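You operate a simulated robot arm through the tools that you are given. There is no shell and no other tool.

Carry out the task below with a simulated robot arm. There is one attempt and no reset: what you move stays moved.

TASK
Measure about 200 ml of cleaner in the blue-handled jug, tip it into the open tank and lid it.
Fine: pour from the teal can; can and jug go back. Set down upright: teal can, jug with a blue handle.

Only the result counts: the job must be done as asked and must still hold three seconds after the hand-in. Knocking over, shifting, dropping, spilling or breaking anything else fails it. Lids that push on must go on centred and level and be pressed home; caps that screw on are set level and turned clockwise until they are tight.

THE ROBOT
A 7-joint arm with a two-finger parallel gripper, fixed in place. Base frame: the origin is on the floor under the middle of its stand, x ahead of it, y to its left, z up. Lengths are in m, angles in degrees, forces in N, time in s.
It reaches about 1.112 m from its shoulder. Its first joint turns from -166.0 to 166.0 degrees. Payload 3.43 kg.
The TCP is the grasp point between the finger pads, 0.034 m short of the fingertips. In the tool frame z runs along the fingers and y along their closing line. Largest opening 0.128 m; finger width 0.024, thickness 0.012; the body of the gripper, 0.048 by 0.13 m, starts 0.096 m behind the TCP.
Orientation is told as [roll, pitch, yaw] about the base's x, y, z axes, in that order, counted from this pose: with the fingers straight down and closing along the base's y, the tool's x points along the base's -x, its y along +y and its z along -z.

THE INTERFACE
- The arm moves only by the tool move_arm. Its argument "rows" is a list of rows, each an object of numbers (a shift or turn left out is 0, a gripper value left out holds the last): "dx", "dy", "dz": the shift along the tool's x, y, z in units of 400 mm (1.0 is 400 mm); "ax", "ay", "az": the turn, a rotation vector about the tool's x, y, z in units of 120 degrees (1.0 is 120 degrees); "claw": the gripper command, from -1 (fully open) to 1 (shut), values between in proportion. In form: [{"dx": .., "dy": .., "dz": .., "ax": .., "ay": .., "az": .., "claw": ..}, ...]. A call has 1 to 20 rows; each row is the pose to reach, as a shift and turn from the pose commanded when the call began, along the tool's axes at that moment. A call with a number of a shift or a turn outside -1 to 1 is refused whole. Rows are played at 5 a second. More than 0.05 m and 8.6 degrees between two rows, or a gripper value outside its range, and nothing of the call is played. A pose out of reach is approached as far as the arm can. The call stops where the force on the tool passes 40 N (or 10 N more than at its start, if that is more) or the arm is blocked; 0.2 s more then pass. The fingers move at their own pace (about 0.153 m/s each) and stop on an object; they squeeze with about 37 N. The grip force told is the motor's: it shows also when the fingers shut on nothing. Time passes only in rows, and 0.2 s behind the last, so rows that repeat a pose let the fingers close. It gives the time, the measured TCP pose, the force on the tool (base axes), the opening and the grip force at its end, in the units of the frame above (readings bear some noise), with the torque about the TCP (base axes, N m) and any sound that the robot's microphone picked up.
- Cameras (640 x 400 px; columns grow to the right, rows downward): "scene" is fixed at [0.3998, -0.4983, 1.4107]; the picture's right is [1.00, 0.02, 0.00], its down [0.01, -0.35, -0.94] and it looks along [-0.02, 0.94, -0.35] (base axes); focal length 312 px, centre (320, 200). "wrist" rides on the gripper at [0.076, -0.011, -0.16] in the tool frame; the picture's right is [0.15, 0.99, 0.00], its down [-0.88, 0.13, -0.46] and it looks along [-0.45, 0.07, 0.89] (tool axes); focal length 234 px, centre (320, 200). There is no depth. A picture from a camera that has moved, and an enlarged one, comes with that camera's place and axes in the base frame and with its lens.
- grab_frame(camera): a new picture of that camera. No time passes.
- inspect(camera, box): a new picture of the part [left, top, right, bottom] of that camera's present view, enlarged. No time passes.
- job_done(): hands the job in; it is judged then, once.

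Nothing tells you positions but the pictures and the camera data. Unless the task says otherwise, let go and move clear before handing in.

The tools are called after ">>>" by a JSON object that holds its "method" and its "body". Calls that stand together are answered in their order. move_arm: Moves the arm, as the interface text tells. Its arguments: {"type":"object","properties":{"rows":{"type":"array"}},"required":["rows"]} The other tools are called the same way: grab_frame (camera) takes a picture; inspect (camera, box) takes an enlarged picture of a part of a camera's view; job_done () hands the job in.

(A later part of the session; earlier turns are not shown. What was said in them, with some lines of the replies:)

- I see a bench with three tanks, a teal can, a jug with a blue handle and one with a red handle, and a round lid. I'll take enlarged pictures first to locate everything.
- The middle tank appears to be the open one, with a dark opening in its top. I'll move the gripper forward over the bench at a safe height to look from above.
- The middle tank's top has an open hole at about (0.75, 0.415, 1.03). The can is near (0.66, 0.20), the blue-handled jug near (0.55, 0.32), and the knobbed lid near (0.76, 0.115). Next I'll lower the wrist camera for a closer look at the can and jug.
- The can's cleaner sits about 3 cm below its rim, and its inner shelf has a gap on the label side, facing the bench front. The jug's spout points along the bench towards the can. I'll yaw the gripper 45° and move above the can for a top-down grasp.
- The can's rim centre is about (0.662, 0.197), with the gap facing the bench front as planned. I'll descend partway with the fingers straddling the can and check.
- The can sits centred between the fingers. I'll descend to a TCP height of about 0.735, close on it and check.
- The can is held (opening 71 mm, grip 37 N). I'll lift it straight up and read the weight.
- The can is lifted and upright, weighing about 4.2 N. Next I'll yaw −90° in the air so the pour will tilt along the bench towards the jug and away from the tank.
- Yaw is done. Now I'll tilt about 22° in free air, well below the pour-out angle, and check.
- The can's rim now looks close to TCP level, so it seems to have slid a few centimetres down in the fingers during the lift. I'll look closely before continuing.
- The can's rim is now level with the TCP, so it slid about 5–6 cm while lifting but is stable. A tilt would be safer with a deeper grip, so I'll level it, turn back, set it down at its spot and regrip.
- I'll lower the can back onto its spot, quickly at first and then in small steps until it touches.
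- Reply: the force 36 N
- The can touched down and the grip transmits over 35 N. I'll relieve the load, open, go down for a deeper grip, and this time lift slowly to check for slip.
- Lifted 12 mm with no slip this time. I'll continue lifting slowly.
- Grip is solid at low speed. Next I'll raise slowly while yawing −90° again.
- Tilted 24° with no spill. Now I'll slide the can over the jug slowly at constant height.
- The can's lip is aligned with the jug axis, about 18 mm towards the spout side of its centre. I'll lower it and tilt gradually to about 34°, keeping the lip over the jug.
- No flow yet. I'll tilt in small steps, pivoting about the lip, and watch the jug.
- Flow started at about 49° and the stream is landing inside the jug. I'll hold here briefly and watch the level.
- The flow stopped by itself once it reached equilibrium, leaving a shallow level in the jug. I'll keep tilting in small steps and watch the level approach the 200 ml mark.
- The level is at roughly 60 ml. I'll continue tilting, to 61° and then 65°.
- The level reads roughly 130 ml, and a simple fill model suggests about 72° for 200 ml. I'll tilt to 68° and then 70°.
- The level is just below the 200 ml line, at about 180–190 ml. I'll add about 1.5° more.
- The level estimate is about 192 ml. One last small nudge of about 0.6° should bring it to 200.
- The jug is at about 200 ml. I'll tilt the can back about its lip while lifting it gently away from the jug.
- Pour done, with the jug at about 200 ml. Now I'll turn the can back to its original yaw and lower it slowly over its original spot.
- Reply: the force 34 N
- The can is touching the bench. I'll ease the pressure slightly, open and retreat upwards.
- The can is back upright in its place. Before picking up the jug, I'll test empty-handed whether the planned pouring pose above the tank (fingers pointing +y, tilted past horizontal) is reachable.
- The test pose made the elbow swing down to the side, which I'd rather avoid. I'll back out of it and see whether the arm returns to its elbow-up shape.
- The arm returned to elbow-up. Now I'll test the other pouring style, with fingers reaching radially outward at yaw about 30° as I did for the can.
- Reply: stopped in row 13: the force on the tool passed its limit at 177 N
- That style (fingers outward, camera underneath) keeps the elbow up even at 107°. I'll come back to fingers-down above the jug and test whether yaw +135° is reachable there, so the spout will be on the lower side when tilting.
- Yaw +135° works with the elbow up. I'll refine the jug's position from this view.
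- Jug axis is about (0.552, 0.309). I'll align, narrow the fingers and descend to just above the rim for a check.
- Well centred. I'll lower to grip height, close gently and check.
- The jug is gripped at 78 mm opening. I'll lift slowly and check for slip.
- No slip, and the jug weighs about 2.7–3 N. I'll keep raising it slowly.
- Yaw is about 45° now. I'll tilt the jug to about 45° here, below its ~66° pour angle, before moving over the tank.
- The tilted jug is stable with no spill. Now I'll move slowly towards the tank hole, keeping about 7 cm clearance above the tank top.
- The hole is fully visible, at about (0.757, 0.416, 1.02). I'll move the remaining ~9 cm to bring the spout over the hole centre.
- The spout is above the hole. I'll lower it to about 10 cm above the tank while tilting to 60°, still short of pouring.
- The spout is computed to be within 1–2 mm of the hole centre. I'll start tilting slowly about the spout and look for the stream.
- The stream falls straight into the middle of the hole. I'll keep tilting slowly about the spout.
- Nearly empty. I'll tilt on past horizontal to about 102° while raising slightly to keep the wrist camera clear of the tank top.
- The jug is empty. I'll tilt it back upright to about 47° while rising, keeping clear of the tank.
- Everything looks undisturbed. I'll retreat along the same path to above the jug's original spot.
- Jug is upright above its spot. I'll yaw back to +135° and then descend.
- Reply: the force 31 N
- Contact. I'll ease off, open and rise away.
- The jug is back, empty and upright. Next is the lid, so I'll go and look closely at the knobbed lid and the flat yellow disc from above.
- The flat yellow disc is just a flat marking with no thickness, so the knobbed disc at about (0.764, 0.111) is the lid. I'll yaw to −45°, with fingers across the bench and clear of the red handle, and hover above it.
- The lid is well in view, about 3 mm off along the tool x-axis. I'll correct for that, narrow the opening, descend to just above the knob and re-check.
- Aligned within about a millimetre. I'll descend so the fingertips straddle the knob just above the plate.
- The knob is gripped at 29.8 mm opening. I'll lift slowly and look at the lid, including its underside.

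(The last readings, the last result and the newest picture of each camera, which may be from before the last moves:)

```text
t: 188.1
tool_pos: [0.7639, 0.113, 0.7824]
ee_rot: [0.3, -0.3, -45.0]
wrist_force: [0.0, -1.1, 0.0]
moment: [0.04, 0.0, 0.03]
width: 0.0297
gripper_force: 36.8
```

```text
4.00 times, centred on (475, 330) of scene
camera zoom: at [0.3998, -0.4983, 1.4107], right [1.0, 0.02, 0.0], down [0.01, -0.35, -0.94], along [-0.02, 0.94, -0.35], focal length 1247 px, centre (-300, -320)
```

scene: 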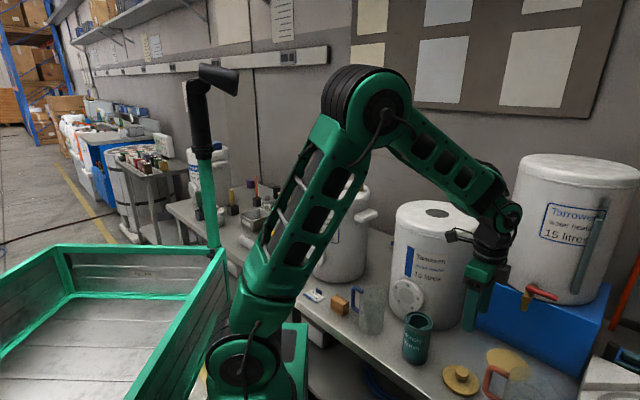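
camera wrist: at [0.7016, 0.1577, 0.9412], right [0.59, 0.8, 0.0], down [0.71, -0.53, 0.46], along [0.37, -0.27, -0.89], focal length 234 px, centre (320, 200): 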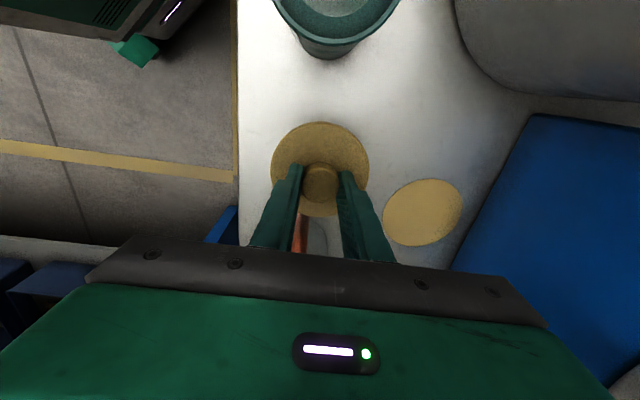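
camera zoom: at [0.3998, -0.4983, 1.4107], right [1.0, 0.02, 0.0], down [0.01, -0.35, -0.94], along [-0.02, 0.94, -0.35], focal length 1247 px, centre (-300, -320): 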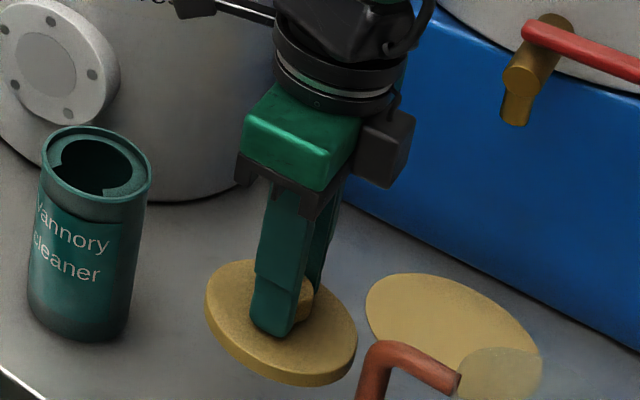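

The lid is held level by its knob. I'll raise it slowly.

>>> {"method": "move_arm", "body": {"rows": [{"dz": -0.005}, {"dz": -0.015}, {"dz": -0.03}, {"dz": -0.05}, {"dz": -0.075}, {"dz": -0.105}, {"dz": -0.14}, {"dz": -0.175}, {"dz": -0.21}, {"dz": -0.245}, {"dz": -0.28}, {"dz": -0.315}, {"dz": -0.35}, {"dz": -0.385}, {"dz": -0.42}, {"dz": -0.45}, {"dz": -0.475}, {"dz": -0.492}, {"dz": -0.5}, {"dz": -0.5}]}}

>>> {"method": "move_arm", "body": {"rows": [{"dz": -0.005}, {"dz": -0.015}, {"dz": -0.03}, {"dz": -0.05}, {"dz": -0.075}, {"dz": -0.105}, {"dz": -0.14}, {"dz": -0.175}, {"dz": -0.21}, {"dz": -0.245}, {"dz": -0.28}, {"dz": -0.315}, {"dz": -0.35}, {"dz": -0.38}, {"dz": -0.405}, {"dz": -0.425}, {"dz": -0.435}, {"dz": -0.44}, {"dz": -0.44}]}}

>>> {"method": "grab_frame", "body": {"camera": "wrist"}}

>>> {"method": "grab_frame", "body": {"camera": "scene"}}

```text
t: 192.3
tool_pos: [0.7624, 0.1127, 0.9808]
ee_rot: [0.3, -0.2, -44.8]
wrist_force: [-0.6, 0.3, -0.4]
moment: [-0.03, 0.01, -0.04]
width: 0.0297
gripper_force: 36.8
```

```text
t: 196.3
tool_pos: [0.7602, 0.1114, 1.1578]
ee_rot: [0.2, -0.2, -44.9]
wrist_force: [-0.1, -0.3, -0.7]
moment: [-0.02, 0.01, 0.01]
width: 0.0296
gripper_force: 37.1
```

```text
taken
camera wrist: at [0.699, 0.1571, 1.3177], right [0.59, 0.8, 0.0], down [0.71, -0.53, 0.46], along [0.37, -0.27, -0.89], focal length 234 px, centre (320, 200)
```

wrist: 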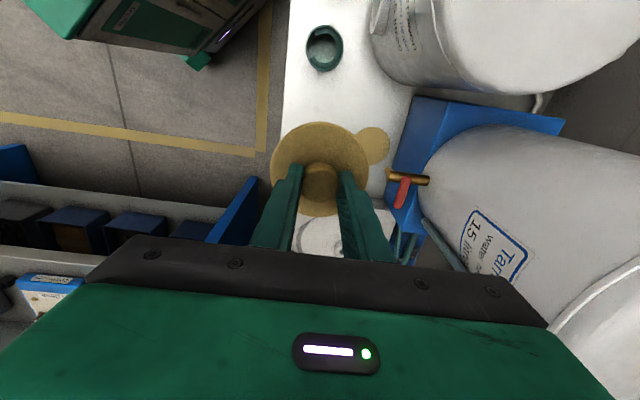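

```text
taken
```

scene: 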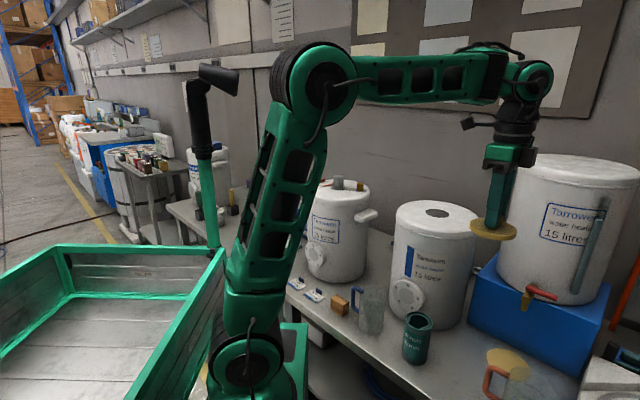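

>>> {"method": "move_arm", "body": {"rows": [{"dx": 0.004, "dy": 0.0055}, {"dx": 0.012, "dy": 0.016}, {"dx": 0.025, "dy": 0.034}, {"dx": 0.044, "dy": 0.059}, {"dx": 0.067, "dy": 0.09}, {"dx": 0.092, "dy": 0.124}, {"dx": 0.118, "dy": 0.159}, {"dx": 0.144, "dy": 0.194}, {"dx": 0.17, "dy": 0.229}, {"dx": 0.196, "dy": 0.264}, {"dx": 0.222, "dy": 0.299}, {"dx": 0.248, "dy": 0.334}, {"dx": 0.274, "dy": 0.369}, {"dx": 0.3, "dy": 0.404}, {"dx": 0.325, "dy": 0.438}, {"dx": 0.348, "dy": 0.469}, {"dx": 0.368, "dy": 0.495}, {"dx": 0.383, "dy": 0.516}, {"dx": 0.392, "dy": 0.528}, {"dx": 0.3956, "dy": 0.5327}]}}

>>> {"method": "move_arm", "body": {"rows": [{"dx": 0}, {"dx": 0}]}}

>>> {"method": "grab_frame", "body": {"camera": "wrist"}}

>>> {"method": "grab_frame", "body": {"camera": "scene"}}

>>> {"method": "inspect", "body": {"camera": "wrist", "box": [220, 10, 420, 230]}}

```text
t: 200.5
tool_pos: [0.8001, 0.3766, 1.1568]
ee_rot: [0.3, -0.3, -44.9]
wrist_force: [-0.3, -0.2, 0.4]
moment: [-0.02, -0.04, 0.01]
width: 0.0299
gripper_force: 36.9
```

```text
t: 201.1
tool_pos: [0.8004, 0.3752, 1.1564]
ee_rot: [0.2, -0.2, -44.8]
wrist_force: [0.4, -0.2, -0.4]
moment: [-0.01, -0.01, 0.0]
width: 0.0297
gripper_force: 37.2
```

```text
taken
camera wrist: at [0.738, 0.4205, 1.3166], right [0.59, 0.8, 0.0], down [0.71, -0.53, 0.46], along [0.37, -0.27, -0.89], focal length 234 px, centre (320, 200)
```

wrist: 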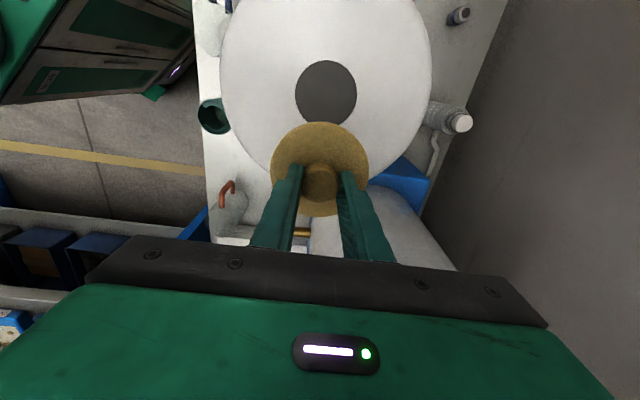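

```text
taken
```

scene: 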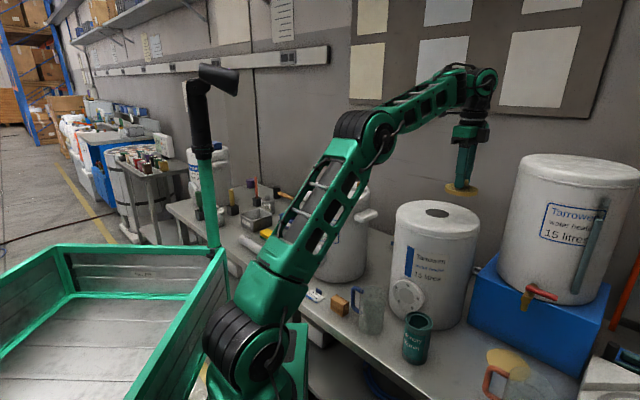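

```text
1.82 times, centred on (320, 120) of wrist
camera zoom: at [0.738, 0.4205, 1.3166], right [0.59, 0.8, 0.0], down [0.71, -0.53, 0.46], along [0.37, -0.27, -0.89], focal length 426 px, centre (320, 346)
```

zoom: 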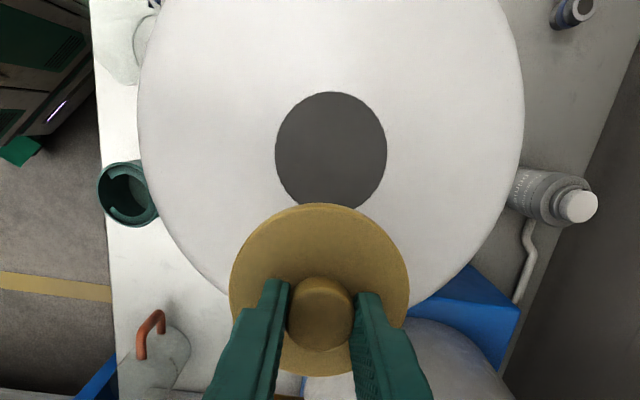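

>>> {"method": "inspect", "body": {"camera": "wrist", "box": [280, 50, 370, 130]}}

>>> {"method": "inspect", "body": {"camera": "wrist", "box": [260, 110, 380, 220]}}

```text
5.00 times, centred on (325, 90) of wrist
camera zoom: at [0.738, 0.4205, 1.3166], right [0.59, 0.8, 0.0], down [0.71, -0.53, 0.46], along [0.37, -0.27, -0.89], focal length 1171 px, centre (295, 750)
```

zoom: 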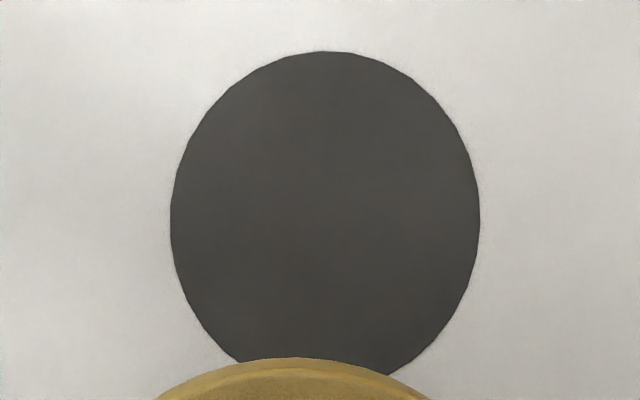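

```text
3.64 times, centred on (320, 165) of wrist
camera zoom: at [0.738, 0.4205, 1.3166], right [0.59, 0.8, 0.0], down [0.71, -0.53, 0.46], along [0.37, -0.27, -0.89], focal length 852 px, centre (320, 327)
```

zoom: 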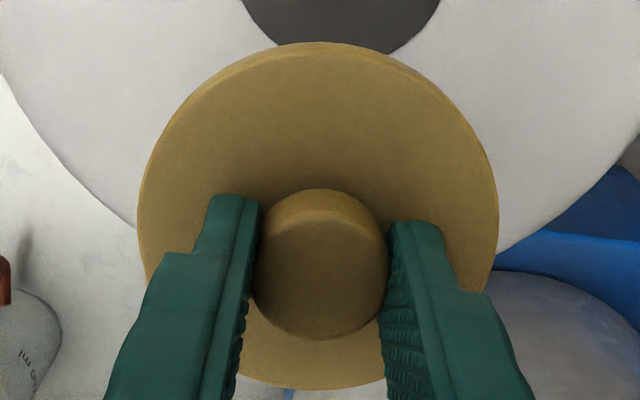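

From this view I compute the hole centre at about (0.756, 0.417), and the lid is centred in the gripper within about 1 mm. I'll shift the lid directly over the hole.

>>> {"method": "move_arm", "body": {"rows": [{"dx": 0.005, "dy": 0}, {"dx": 0.017, "dy": -0.001}, {"dx": 0.037, "dy": -0.001}, {"dx": 0.062, "dy": -0.002}, {"dx": 0.087, "dy": -0.002}, {"dx": 0.11, "dy": -0.003}, {"dx": 0.13, "dy": -0.003}, {"dx": 0.144, "dy": -0.0035}, {"dx": 0.1515, "dy": -0.0035}, {"dx": 0.1515, "dy": -0.0035}, {"dx": 0.1515, "dy": -0.0035}]}}

>>> {"method": "inspect", "body": {"camera": "wrist", "box": [260, 60, 380, 220]}}

>>> {"method": "inspect", "body": {"camera": "scene", "box": [390, 150, 490, 240]}}

```text
t: 203.5
tool_pos: [0.7565, 0.4179, 1.1581]
ee_rot: [0.3, -0.2, -45.0]
wrist_force: [0.3, 1.0, 0.2]
moment: [0.01, 0.02, 0.02]
width: 0.0295
gripper_force: 37.1
```

```text
2.50 times, centred on (320, 140) of wrist
camera zoom: at [0.6934, 0.4625, 1.3177], right [0.59, 0.8, 0.0], down [0.71, -0.53, 0.46], along [0.37, -0.27, -0.89], focal length 585 px, centre (320, 350)
```

zoom: 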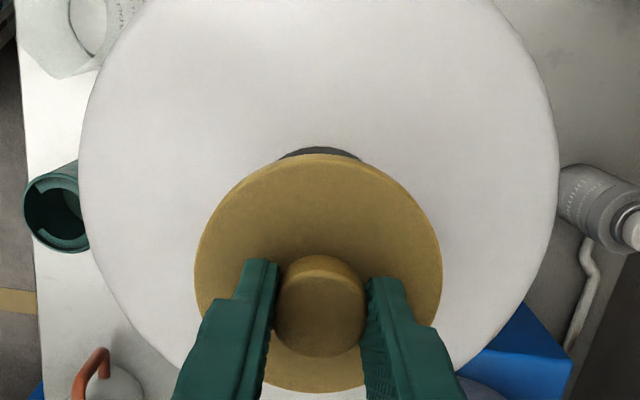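

```text
4.44 times, centred on (440, 195) of scene
camera zoom: at [0.3998, -0.4983, 1.4107], right [1.0, 0.02, 0.0], down [0.01, -0.35, -0.94], along [-0.02, 0.94, -0.35], focal length 1385 px, centre (-213, 222)
```

zoom: 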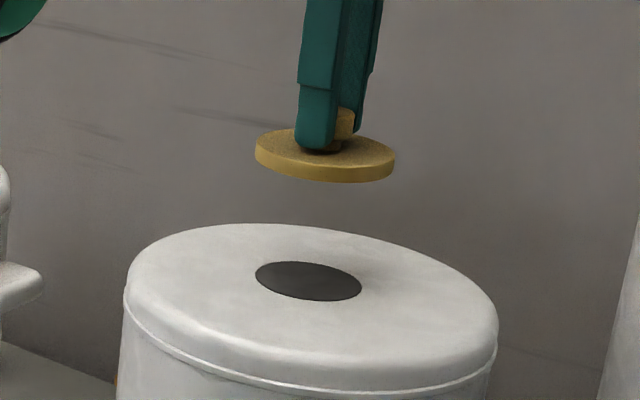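

Alignment looks symmetric in both views. I'll lower it slowly to just above the tank top.

>>> {"method": "move_arm", "body": {"rows": [{"dz": 0.005}, {"dz": 0.015}, {"dz": 0.03}, {"dz": 0.05}, {"dz": 0.075}, {"dz": 0.1}, {"dz": 0.125}, {"dz": 0.145}, {"dz": 0.16}, {"dz": 0.17}, {"dz": 0.175}, {"dz": 0.175}, {"dz": 0.175}]}}

>>> {"method": "inspect", "body": {"camera": "wrist", "box": [260, 60, 380, 220]}}

>>> {"method": "inspect", "body": {"camera": "scene", "box": [400, 180, 470, 240]}}

```text
t: 206.3
tool_pos: [0.7565, 0.4169, 1.0885]
ee_rot: [0.2, -0.2, -44.8]
wrist_force: [-0.6, 0.2, -1.4]
moment: [-0.02, 0.01, -0.01]
width: 0.0296
gripper_force: 36.9
```

```text
2.50 times, centred on (320, 140) of wrist
camera zoom: at [0.6941, 0.4622, 1.2474], right [0.59, 0.8, 0.0], down [0.71, -0.53, 0.46], along [0.37, -0.27, -0.89], focal length 585 px, centre (320, 350)
```

zoom: 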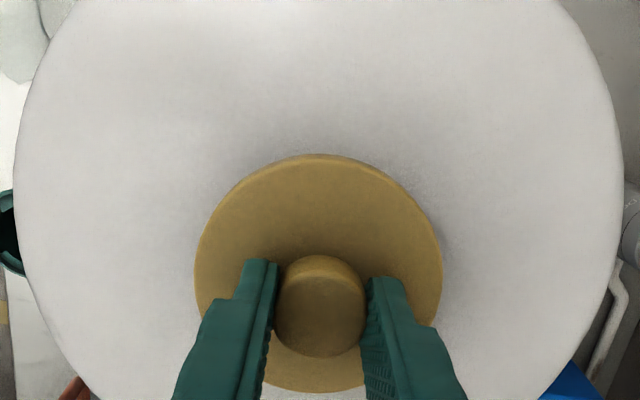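

```text
6.67 times, centred on (435, 210) of scene
camera zoom: at [0.3998, -0.4983, 1.4107], right [1.0, 0.02, 0.0], down [0.01, -0.35, -0.94], along [-0.02, 0.94, -0.35], focal length 2078 px, centre (-447, 133)
```

zoom: 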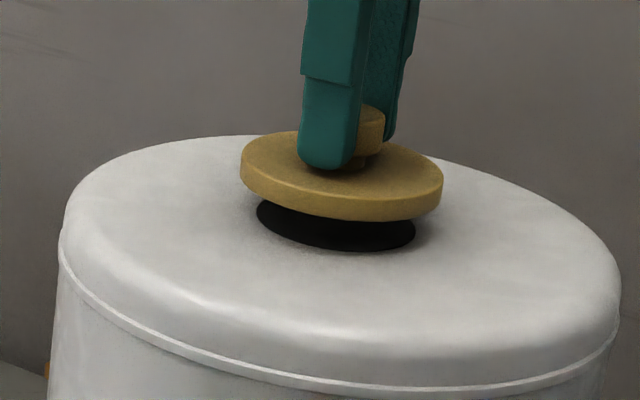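

>>> {"method": "move_arm", "body": {"rows": [{"dz": 0.008}, {"dz": 0.016}, {"dz": 0.022}, {"dz": 0.022}]}}

>>> {"method": "move_arm", "body": {"rows": [{"dz": 0.004}, {"dz": 0.008}, {"dz": 0.008}]}}

>>> {"method": "inspect", "body": {"camera": "scene", "box": [400, 180, 470, 240]}}

```text
t: 207.3
tool_pos: [0.7561, 0.4181, 1.0807]
ee_rot: [0.3, -0.2, -45.0]
wrist_force: [-0.1, 0.5, -0.5]
moment: [-0.02, 0.02, 0.0]
width: 0.0296
gripper_force: 37.4
```

```text
t: 208.1
tool_pos: [0.7569, 0.4168, 1.0771]
ee_rot: [0.3, -0.2, -44.9]
wrist_force: [-0.7, 0.1, 0.0]
moment: [0.02, 0.02, 0.02]
width: 0.0297
gripper_force: 37.0
```

```text
6.67 times, centred on (435, 210) of scene
camera zoom: at [0.3998, -0.4983, 1.4107], right [1.0, 0.02, 0.0], down [0.01, -0.35, -0.94], along [-0.02, 0.94, -0.35], focal length 2078 px, centre (-447, 133)
```

zoom: 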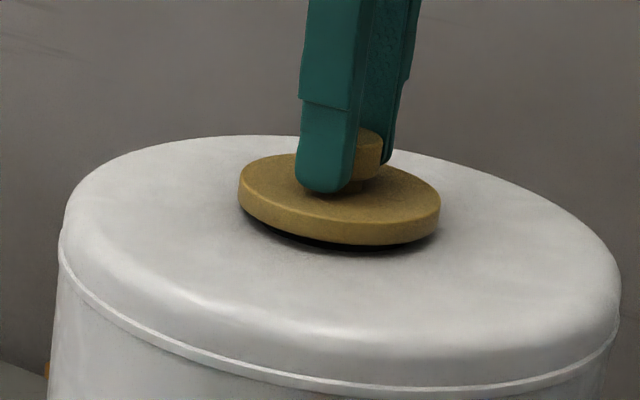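

>>> {"method": "move_arm", "body": {"rows": [{"dz": 0.004}, {"dz": 0.007}, {"dz": 0.007}]}}

>>> {"method": "move_arm", "body": {"rows": [{"dz": 0.003}, {"dz": 0.005}, {"dz": 0.005}]}}

>>> {"method": "inspect", "body": {"camera": "scene", "box": [400, 180, 470, 240]}}

```text
t: 208.9
tool_pos: [0.7562, 0.4175, 1.0741]
ee_rot: [0.3, -0.2, -45.0]
wrist_force: [0.2, -0.1, -0.9]
moment: [-0.01, 0.02, 0.0]
width: 0.0299
gripper_force: 36.6
```

```text
t: 209.7
tool_pos: [0.7563, 0.418, 1.0726]
ee_rot: [0.3, -0.2, -44.8]
wrist_force: [0.0, 0.4, 0.0]
moment: [0.0, 0.01, -0.02]
width: 0.0299
gripper_force: 37.2
```

```text
6.67 times, centred on (435, 210) of scene
camera zoom: at [0.3998, -0.4983, 1.4107], right [1.0, 0.02, 0.0], down [0.01, -0.35, -0.94], along [-0.02, 0.94, -0.35], focal length 2078 px, centre (-447, 133)
```

zoom: 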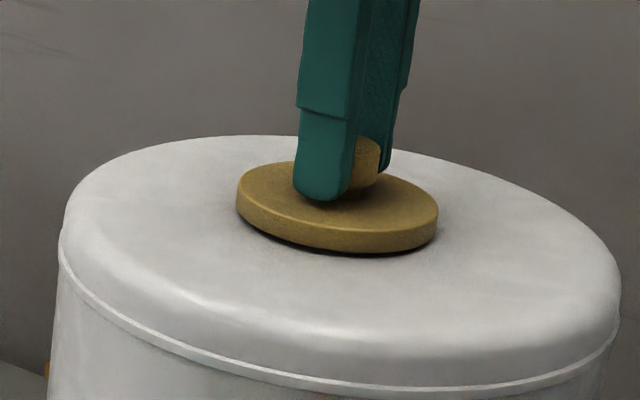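

>>> {"method": "move_arm", "body": {"rows": [{"dz": 0.003}, {"dz": 0.005}, {"dz": 0.005}]}}

>>> {"method": "move_arm", "body": {"rows": [{"dz": 0.002}, {"dz": 0.004}, {"dz": 0.004}]}}

```text
t: 210.5
tool_pos: [0.7548, 0.4176, 1.0696]
ee_rot: [0.2, -0.3, -44.9]
wrist_force: [-0.8, 0.0, 1.6]
moment: [0.04, -0.04, 0.02]
width: 0.0297
gripper_force: 36.8
```

```text
t: 211.3
tool_pos: [0.756, 0.4168, 1.0705]
ee_rot: [0.4, -0.2, -44.8]
wrist_force: [0.2, -0.5, 17.1]
moment: [0.07, 0.01, -0.01]
width: 0.0299
gripper_force: 36.9
```

Contact at 17 N. I'll look, then press further.

>>> {"method": "inspect", "body": {"camera": "scene", "box": [410, 190, 460, 230]}}

>>> {"method": "move_arm", "body": {"rows": [{"dz": 0.002}, {"dz": 0.004}, {"dz": 0.004}]}}

>>> {"method": "inspect", "body": {"camera": "scene", "box": [410, 190, 460, 230]}}

```text
10.00 times, centred on (435, 210) of scene
camera zoom: at [0.3998, -0.4983, 1.4107], right [1.0, 0.02, 0.0], down [0.01, -0.35, -0.94], along [-0.02, 0.94, -0.35], focal length 3117 px, centre (-830, 100)
```

zoom: 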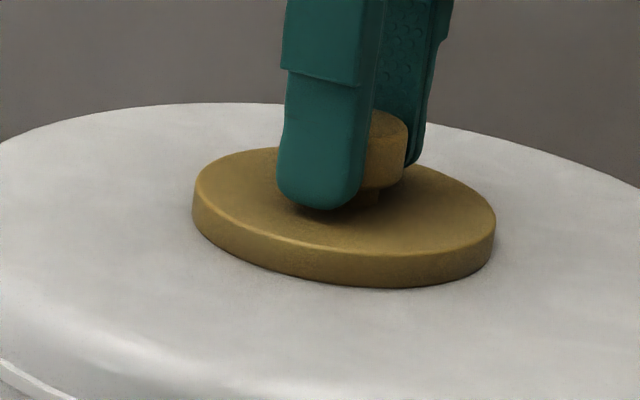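

```text
t: 212.1
tool_pos: [0.7426, 0.4184, 1.0775]
ee_rot: [1.0, -0.8, -44.9]
wrist_force: [0.4, -0.8, -1.7]
moment: [0.02, 0.14, -0.01]
width: 0.0296
gripper_force: 36.5
stopped in row 3: the force on the tool passed its limit at 41 N (the readings are from after the stop); the commanded pose is now the measured one
```

```text
10.00 times, centred on (435, 210) of scene
camera zoom: at [0.3998, -0.4983, 1.4107], right [1.0, 0.02, 0.0], down [0.01, -0.35, -0.94], along [-0.02, 0.94, -0.35], focal length 3117 px, centre (-830, 100)
```

zoom: 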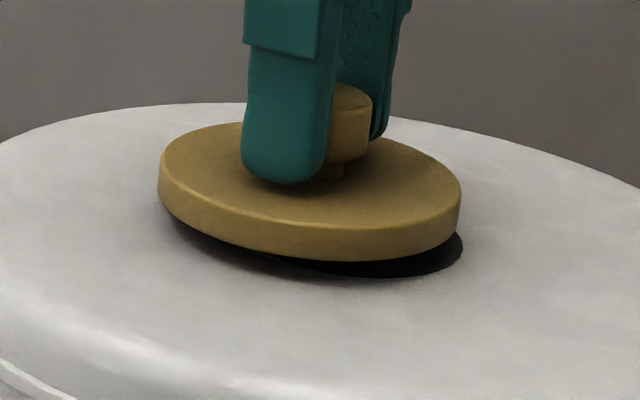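

The press passed the 40 N limit and the arm sprang back about 14 mm, though the lid is still in the gripper. I'll let it settle and read the pose, then realign.

>>> {"method": "move_arm", "body": {"rows": [{"dz": -0.01}, {"dz": -0.02}, {"dz": -0.025}, {"dz": -0.025}]}}

>>> {"method": "grab_frame", "body": {"camera": "scene"}}

>>> {"method": "inspect", "body": {"camera": "wrist", "box": [260, 60, 380, 220]}}

>>> {"method": "inspect", "body": {"camera": "scene", "box": [380, 180, 490, 340]}}

```text
t: 213.1
tool_pos: [0.744, 0.4185, 1.0874]
ee_rot: [1.0, -0.7, -44.8]
wrist_force: [0.1, 0.4, -1.4]
moment: [-0.01, 0.05, 0.03]
width: 0.0299
gripper_force: 37.0
```

```text
taken
```

scene: 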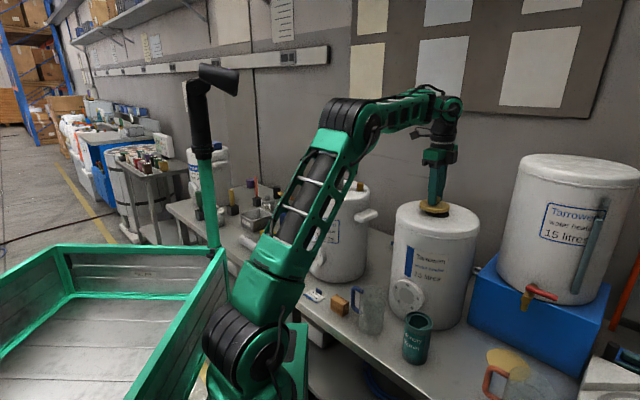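

```text
2.50 times, centred on (320, 140) of wrist
camera zoom: at [0.6792, 0.4624, 1.2464], right [0.59, 0.8, 0.02], down [0.71, -0.53, 0.47], along [0.39, -0.27, -0.88], focal length 585 px, centre (320, 350)
```

zoom: 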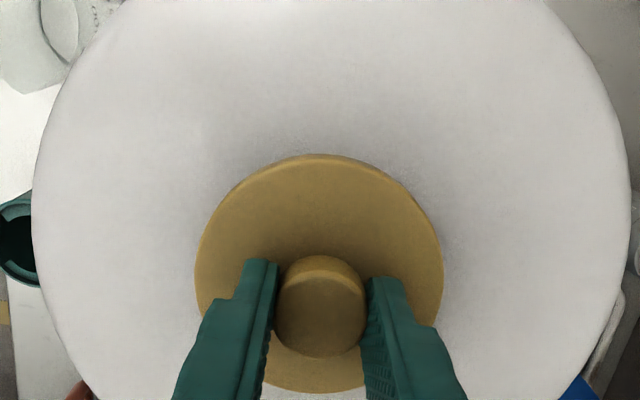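

```text
2.50 times, centred on (435, 260) of scene
camera zoom: at [0.3998, -0.4983, 1.4107], right [1.0, 0.02, 0.0], down [0.01, -0.35, -0.94], along [-0.02, 0.94, -0.35], focal length 779 px, centre (32, 50)
```

zoom: 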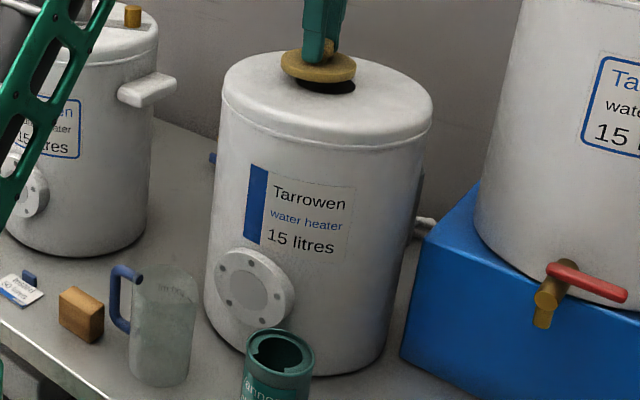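

The tank looks unmoved and the lid's pose in the hand is unchanged. I'll re-level, recentre over the hole, and rise a little to verify.

>>> {"method": "move_arm", "body": {"rows": [{"dx": -0.006, "dy": 0.005, "dz": -0.02, "ax": 0.003, "ay": -0.0005}, {"dx": -0.012, "dy": 0.01, "dz": -0.05, "ax": 0.006, "ay": -0.001}, {"dx": -0.018, "dy": 0.015, "dz": -0.08, "ax": 0.008, "ay": -0.0015}, {"dx": -0.0236, "dy": 0.0199, "dz": -0.11, "ax": 0.01, "ay": -0.0017}, {"dx": -0.0236, "dy": 0.0199, "dz": -0.13, "ax": 0.01, "ay": -0.0017}, {"dx": -0.0236, "dy": 0.0199, "dz": -0.14, "ax": 0.01, "ay": -0.0017}, {"dx": -0.0236, "dy": 0.0199, "dz": -0.14, "ax": 0.01, "ay": -0.0017}, {"dx": -0.0236, "dy": 0.0199, "dz": -0.14, "ax": 0.01, "ay": -0.0017}]}}

>>> {"method": "inspect", "body": {"camera": "wrist", "box": [260, 60, 380, 220]}}

>>> {"method": "inspect", "body": {"camera": "scene", "box": [400, 180, 470, 240]}}

```text
t: 214.9
tool_pos: [0.7548, 0.4166, 1.1443]
ee_rot: [-0.2, -1.0, -44.9]
wrist_force: [0.2, -1.1, -0.4]
moment: [0.01, -0.02, 0.0]
width: 0.0297
gripper_force: 37.6
```

```text
2.50 times, centred on (320, 140) of wrist
camera zoom: at [0.6922, 0.4639, 1.3021], right [0.59, 0.8, -0.01], down [0.71, -0.52, 0.47], along [0.37, -0.28, -0.88], focal length 585 px, centre (320, 350)
```

zoom: 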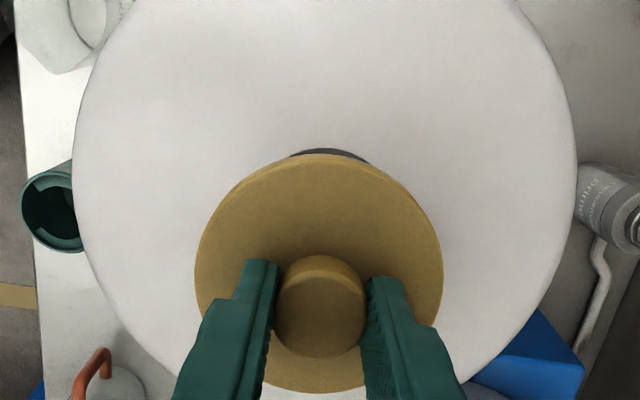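

```text
6.67 times, centred on (435, 210) of scene
camera zoom: at [0.3998, -0.4983, 1.4107], right [1.0, 0.02, 0.0], down [0.01, -0.35, -0.94], along [-0.02, 0.94, -0.35], focal length 2078 px, centre (-447, 133)
```

zoom: 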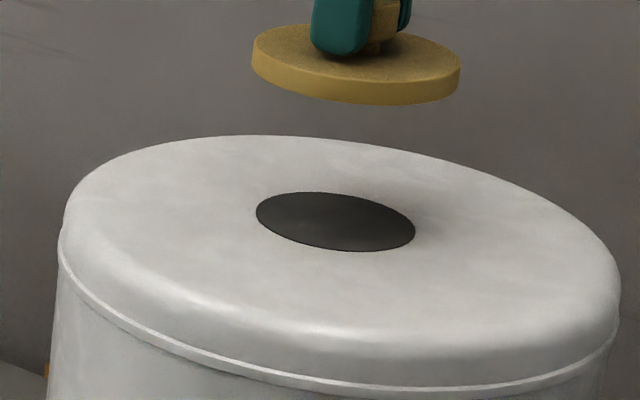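

The tank hasn't moved. I'll fine-correct level and position, then come down to about 1 cm above.

>>> {"method": "move_arm", "body": {"rows": [{"dx": -0.001, "dy": 0.002, "ax": -0.002, "ay": 0.003}, {"dx": -0.001, "dy": 0.0042, "ax": -0.0042, "ay": 0.0067}, {"dx": -0.001, "dy": 0.0042, "ax": -0.0042, "ay": 0.0067}, {"dx": -0.001, "dy": 0.0042, "ax": -0.0042, "ay": 0.0067}]}}

>>> {"method": "move_arm", "body": {"rows": [{"dz": 0.01}, {"dz": 0.03}, {"dz": 0.055}, {"dz": 0.08}, {"dz": 0.105}, {"dz": 0.125}, {"dz": 0.135}, {"dz": 0.135}, {"dz": 0.135}]}}

>>> {"method": "move_arm", "body": {"rows": [{"dz": 0}, {"dz": 0}]}}

>>> {"method": "inspect", "body": {"camera": "scene", "box": [400, 180, 470, 240]}}

```text
t: 215.9
tool_pos: [0.7562, 0.4176, 1.1436]
ee_rot: [0.3, -0.1, -44.9]
wrist_force: [0.1, 0.8, -0.8]
moment: [0.01, -0.01, -0.01]
width: 0.03
gripper_force: 37.0
```

```text
t: 217.9
tool_pos: [0.7554, 0.4176, 1.0902]
ee_rot: [0.3, -0.1, -45.0]
wrist_force: [0.2, 0.6, -0.5]
moment: [0.0, -0.01, 0.01]
width: 0.0295
gripper_force: 36.7
```

```text
t: 218.5
tool_pos: [0.7559, 0.4176, 1.0902]
ee_rot: [0.3, 0.0, -44.9]
wrist_force: [-0.2, 1.0, -1.3]
moment: [-0.01, 0.01, 0.0]
width: 0.0299
gripper_force: 36.8
```

```text
6.67 times, centred on (435, 210) of scene
camera zoom: at [0.3998, -0.4983, 1.4107], right [1.0, 0.02, 0.0], down [0.01, -0.35, -0.94], along [-0.02, 0.94, -0.35], focal length 2078 px, centre (-447, 133)
```

zoom: 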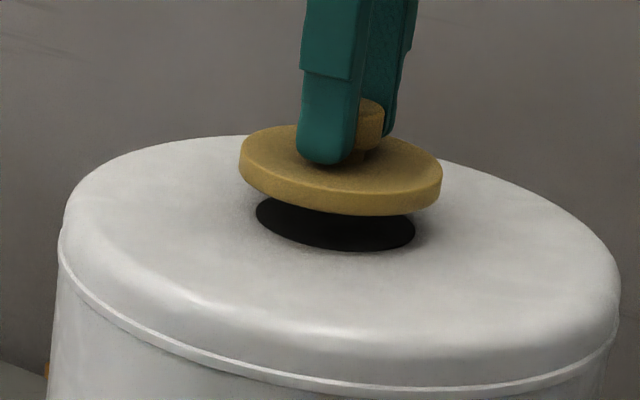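

>>> {"method": "move_arm", "body": {"rows": [{"dz": 0.012}, {"dz": 0.024}, {"dz": 0.034}, {"dz": 0.04}, {"dz": 0.04}]}}

>>> {"method": "move_arm", "body": {"rows": [{"dz": 0.002}, {"dz": 0.004}, {"dz": 0.004}]}}

>>> {"method": "move_arm", "body": {"rows": [{"dz": 0.0015}, {"dz": 0.003}, {"dz": 0.003}]}}

```text
t: 219.7
tool_pos: [0.7565, 0.4176, 1.0727]
ee_rot: [0.2, 0.0, -44.9]
wrist_force: [0.6, -0.4, 0.2]
moment: [0.02, 0.01, 0.01]
width: 0.0294
gripper_force: 36.6
```

```text
t: 220.5
tool_pos: [0.7571, 0.4167, 1.0731]
ee_rot: [0.3, 0.0, -44.9]
wrist_force: [0.0, 0.2, -0.8]
moment: [-0.01, 0.02, 0.02]
width: 0.0297
gripper_force: 37.4
```

```text
t: 221.3
tool_pos: [0.7554, 0.4176, 1.0716]
ee_rot: [0.2, -0.2, -44.9]
wrist_force: [0.0, 1.1, 0.4]
moment: [0.03, -0.01, 0.0]
width: 0.0295
gripper_force: 36.8
```

>>> {"method": "move_arm", "body": {"rows": [{"dz": 0.0015}, {"dz": 0.003}, {"dz": 0.003}]}}

>>> {"method": "move_arm", "body": {"rows": [{"dz": 0.001}, {"dz": 0.002}, {"dz": 0.002}]}}

>>> {"method": "inspect", "body": {"camera": "scene", "box": [410, 190, 460, 230]}}

```text
t: 222.1
tool_pos: [0.7556, 0.4185, 1.0708]
ee_rot: [0.3, -0.1, -44.9]
wrist_force: [0.3, -0.4, 0.6]
moment: [-0.01, -0.04, -0.01]
width: 0.0298
gripper_force: 36.6
```

```text
t: 222.9
tool_pos: [0.7561, 0.4175, 1.0686]
ee_rot: [0.4, -0.1, -44.8]
wrist_force: [-0.9, 0.8, 6.6]
moment: [0.0, 0.0, 0.01]
width: 0.0299
gripper_force: 37.3
```

```text
10.00 times, centred on (435, 210) of scene
camera zoom: at [0.3998, -0.4983, 1.4107], right [1.0, 0.02, 0.0], down [0.01, -0.35, -0.94], along [-0.02, 0.94, -0.35], focal length 3117 px, centre (-830, 100)
```

zoom: 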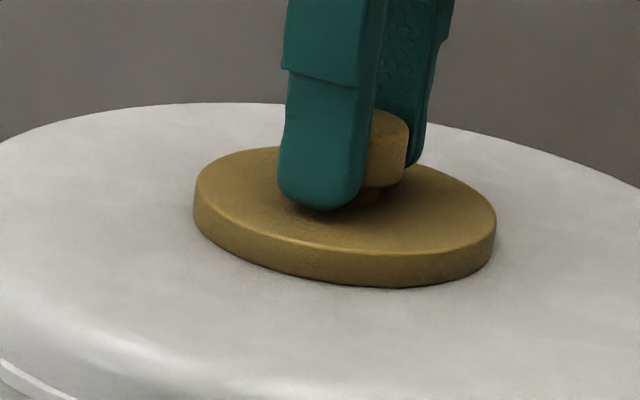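

Contact again with the lid level. I'll press in small increments, staying under the 40 N stop.

>>> {"method": "move_arm", "body": {"rows": [{"dz": 0.001}, {"dz": 0.002}, {"dz": 0.002}]}}

>>> {"method": "move_arm", "body": {"rows": [{"dz": 0.001}, {"dz": 0.0018}, {"dz": 0.0018}]}}

```text
t: 223.7
tool_pos: [0.7559, 0.4185, 1.0698]
ee_rot: [0.4, -0.1, -44.9]
wrist_force: [2.8, 0.6, 15.3]
moment: [-0.03, -0.06, 0.02]
width: 0.0297
gripper_force: 37.2
```

```text
t: 224.5
tool_pos: [0.7557, 0.4178, 1.0687]
ee_rot: [0.4, -0.2, -44.9]
wrist_force: [6.0, 1.1, 23.2]
moment: [0.04, -0.1, -0.02]
width: 0.0296
gripper_force: 36.9
```

>>> {"method": "move_arm", "body": {"rows": [{"dz": 0.001}, {"dz": 0.0015}, {"dz": 0.0015}, {"dz": 0.0015}]}}

>>> {"method": "inspect", "body": {"camera": "scene", "box": [410, 190, 460, 230]}}

>>> {"method": "inspect", "body": {"camera": "wrist", "box": [240, 60, 400, 240]}}

```text
t: 225.5
tool_pos: [0.756, 0.4173, 1.0688]
ee_rot: [0.4, -0.1, -44.8]
wrist_force: [1.8, 1.5, 26.4]
moment: [0.03, -0.01, 0.01]
width: 0.0296
gripper_force: 36.9
```

```text
10.00 times, centred on (435, 210) of scene
camera zoom: at [0.3998, -0.4983, 1.4107], right [1.0, 0.02, 0.0], down [0.01, -0.35, -0.94], along [-0.02, 0.94, -0.35], focal length 3117 px, centre (-830, 100)
```

zoom: 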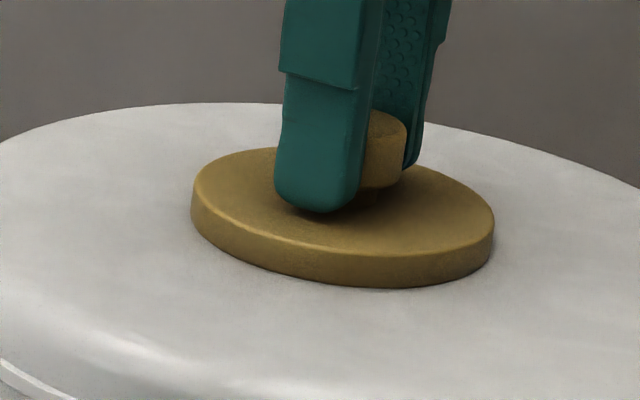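

```text
2.22 times, centred on (320, 150) of wrist
camera zoom: at [0.693, 0.462, 1.228], right [0.59, 0.8, 0.01], down [0.71, -0.53, 0.46], along [0.37, -0.27, -0.89], focal length 520 px, centre (320, 311)
```

zoom: 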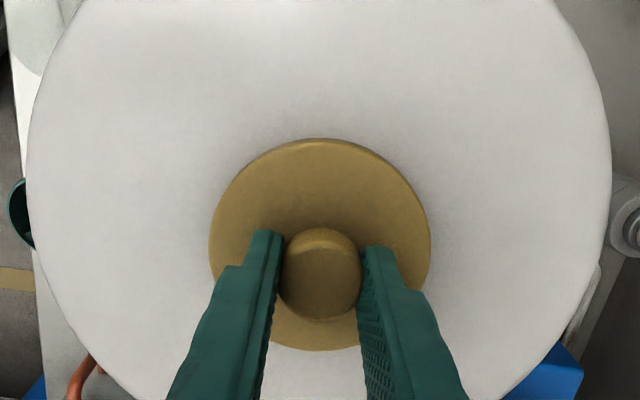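

>>> {"method": "move_arm", "body": {"rows": [{"dz": 0.001}, {"dz": 0.0015}, {"dz": 0.0015}]}}

```text
t: 226.3
tool_pos: [0.7548, 0.417, 1.0684]
ee_rot: [0.3, -0.1, -45.0]
wrist_force: [-1.8, 0.0, 33.0]
moment: [0.04, 0.05, 0.01]
width: 0.0296
gripper_force: 36.9
```

Pressed to 33 N. I'll ease off most of the pressure, release the knob and check how the lid sits.

>>> {"method": "move_arm", "body": {"rows": [{"dz": -0.003}, {"dz": -0.006}, {"dz": -0.0075}, {"dz": -0.0075}]}}

>>> {"method": "move_arm", "body": {"rows": [{"claw": 0.3}, {"claw": 0.1}, {"claw": 0.1}, {"claw": 0.1}]}}

>>> {"method": "move_arm", "body": {"rows": [{"dz": -0.02}, {"dz": -0.05}, {"dz": -0.09}, {"dz": -0.13}, {"dz": -0.16}, {"dz": -0.16}]}}

>>> {"method": "inspect", "body": {"camera": "scene", "box": [400, 180, 470, 240]}}

>>> {"method": "inspect", "body": {"camera": "wrist", "box": [220, 30, 420, 230]}}

```text
t: 227.3
tool_pos: [0.7557, 0.4184, 1.069]
ee_rot: [0.2, -0.1, -44.8]
wrist_force: [0.9, 0.3, -0.3]
moment: [0.03, 0.01, 0.0]
width: 0.0297
gripper_force: 37.2
```

```text
t: 228.3
tool_pos: [0.7564, 0.4173, 1.0711]
ee_rot: [0.2, -0.2, -44.9]
wrist_force: [-0.4, -0.8, 0.0]
moment: [0.0, 0.0, -0.02]
width: 0.0575
gripper_force: 0.1
heard: snap
```

```text
t: 229.7
tool_pos: [0.7571, 0.4157, 1.132]
ee_rot: [0.3, -0.1, -44.9]
wrist_force: [-0.3, 0.5, 0.1]
moment: [0.0, -0.01, 0.0]
width: 0.0577
gripper_force: 0.1
```

```text
6.67 times, centred on (435, 210) of scene
camera zoom: at [0.3998, -0.4983, 1.4107], right [1.0, 0.02, 0.0], down [0.01, -0.35, -0.94], along [-0.02, 0.94, -0.35], focal length 2078 px, centre (-447, 133)
```

zoom: 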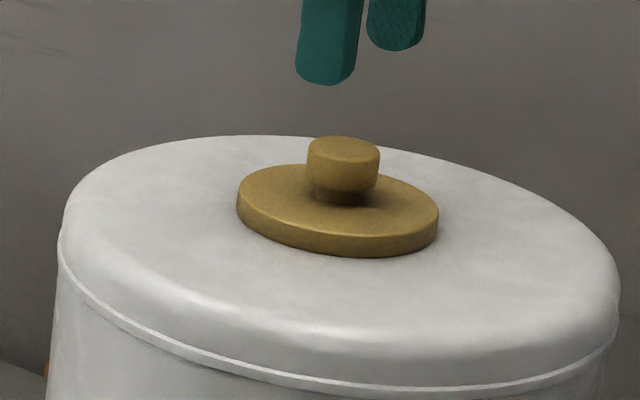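

```text
2.00 times, centred on (320, 130) of wrist
camera zoom: at [0.6946, 0.4616, 1.292], right [0.59, 0.8, 0.01], down [0.71, -0.53, 0.46], along [0.37, -0.27, -0.89], focal length 468 px, centre (320, 340)
```

zoom: 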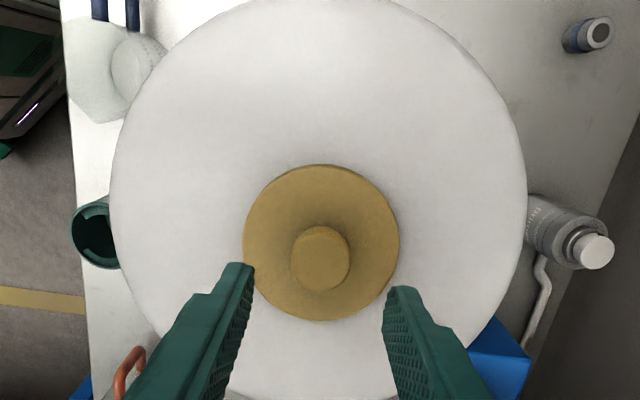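

I heard a snap as I released, and the lid sits flush, level and centred. I'll retreat clear of the tank and check the whole scene.

>>> {"method": "move_arm", "body": {"rows": [{"dz": -0.05}, {"dz": -0.1}, {"dz": -0.15}, {"dx": 0.02, "dy": -0.06, "dz": -0.17}, {"dx": 0.04, "dy": -0.13, "dz": -0.18}, {"dx": 0.06, "dy": -0.21, "dz": -0.19}, {"dx": 0.08, "dy": -0.29, "dz": -0.2}, {"dx": 0.1, "dy": -0.37, "dz": -0.2}, {"dx": 0.11, "dy": -0.45, "dz": -0.2}, {"dx": 0.11, "dy": -0.53, "dz": -0.2}, {"dx": 0.11, "dy": -0.61, "dz": -0.2}, {"dx": 0.11, "dy": -0.69, "dz": -0.2}, {"dx": 0.11, "dy": -0.69, "dz": -0.2}]}}

>>> {"method": "grab_frame", "body": {"camera": "scene"}}

>>> {"method": "inspect", "body": {"camera": "scene", "box": [280, 180, 500, 380]}}

>>> {"method": "inspect", "body": {"camera": "scene", "box": [400, 180, 470, 240]}}

>>> {"method": "grab_frame", "body": {"camera": "wrist"}}

```text
t: 232.5
tool_pos: [0.5294, 0.2522, 1.2104]
ee_rot: [0.3, -0.1, -44.9]
wrist_force: [0.3, 0.4, 0.1]
moment: [0.03, 0.02, 0.02]
width: 0.0574
gripper_force: 0.1
```

```text
taken
```

scene: 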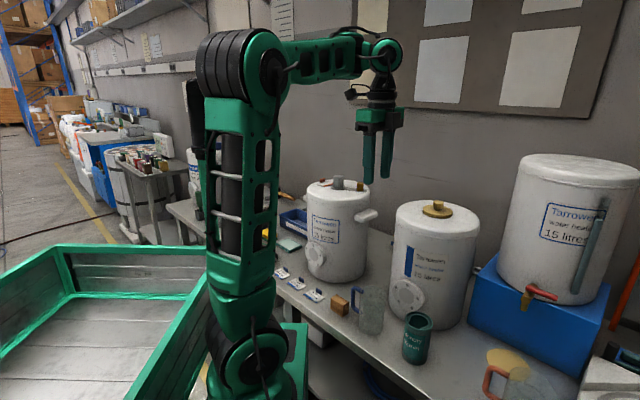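

```text
2.00 times, centred on (390, 280) of scene
camera zoom: at [0.3998, -0.4983, 1.4107], right [1.0, 0.02, 0.0], down [0.01, -0.35, -0.94], along [-0.02, 0.94, -0.35], focal length 623 px, centre (180, 40)
```

zoom: 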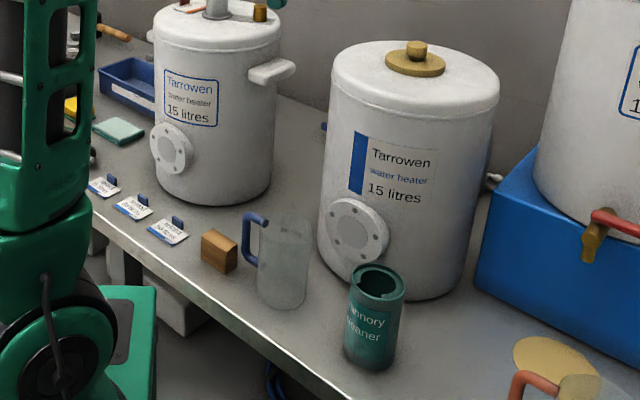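

```text
6.67 times, centred on (435, 210) of scene
camera zoom: at [0.3998, -0.4983, 1.4107], right [1.0, 0.02, 0.0], down [0.01, -0.35, -0.94], along [-0.02, 0.94, -0.35], focal length 2078 px, centre (-447, 133)
```

zoom: 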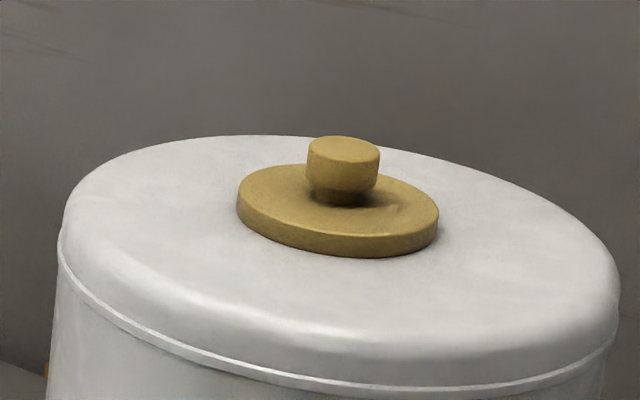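

```text
taken
camera wrist: at [0.4673, 0.2968, 1.3695], right [0.59, 0.8, 0.01], down [0.71, -0.53, 0.46], along [0.37, -0.27, -0.89], focal length 234 px, centre (320, 200)
```

wrist: 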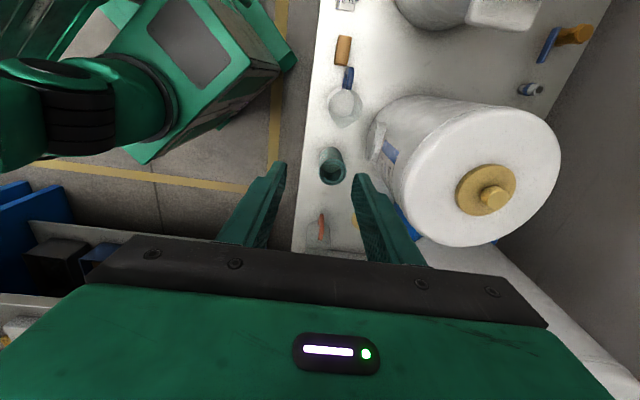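

The lid is flush, centred and level on the tank. The can and the empty blue-handled jug stand upright in their places, nothing else looks disturbed, and the gripper is empty and clear. I'm handing the job in.

>>> {"method": "job_done", "body": {}}

```text
The job is handed in.
```

The job is handed in. About 200 ml of cleaner went from the teal can into the blue-handled jug, then into the open tank, and the tank is lidded. I haven't been told how it was judged.

- **Measure:** I poured until the level lined up with the jug's 200 ml mark as closely as I could read it. My estimate is within about 10 ml.
- **Tank:** The stream fell straight into the opening, with no spill that I could see. The jug looked empty afterwards.
- **Lid:** I used the knobbed disc, because the flat yellow disc nearby is only a marking. My first press hit the force limit and the arm jumped about 14 mm with the lid still in the gripper. I recentred it and pressed again to 33 N. A snap sounded as I let go, and it sits flush and level.
- **Can and jug:** Both are upright at their original spots.
- **Slips:** The can slid about 6 cm in the gripper on the first lift, so I set it down and gripped it deeper. Earlier, while testing arm poses empty-handed, the arm stopped once on a 177 N force spike. I couldn't tell what caused it, and the pictures showed nothing disturbed.
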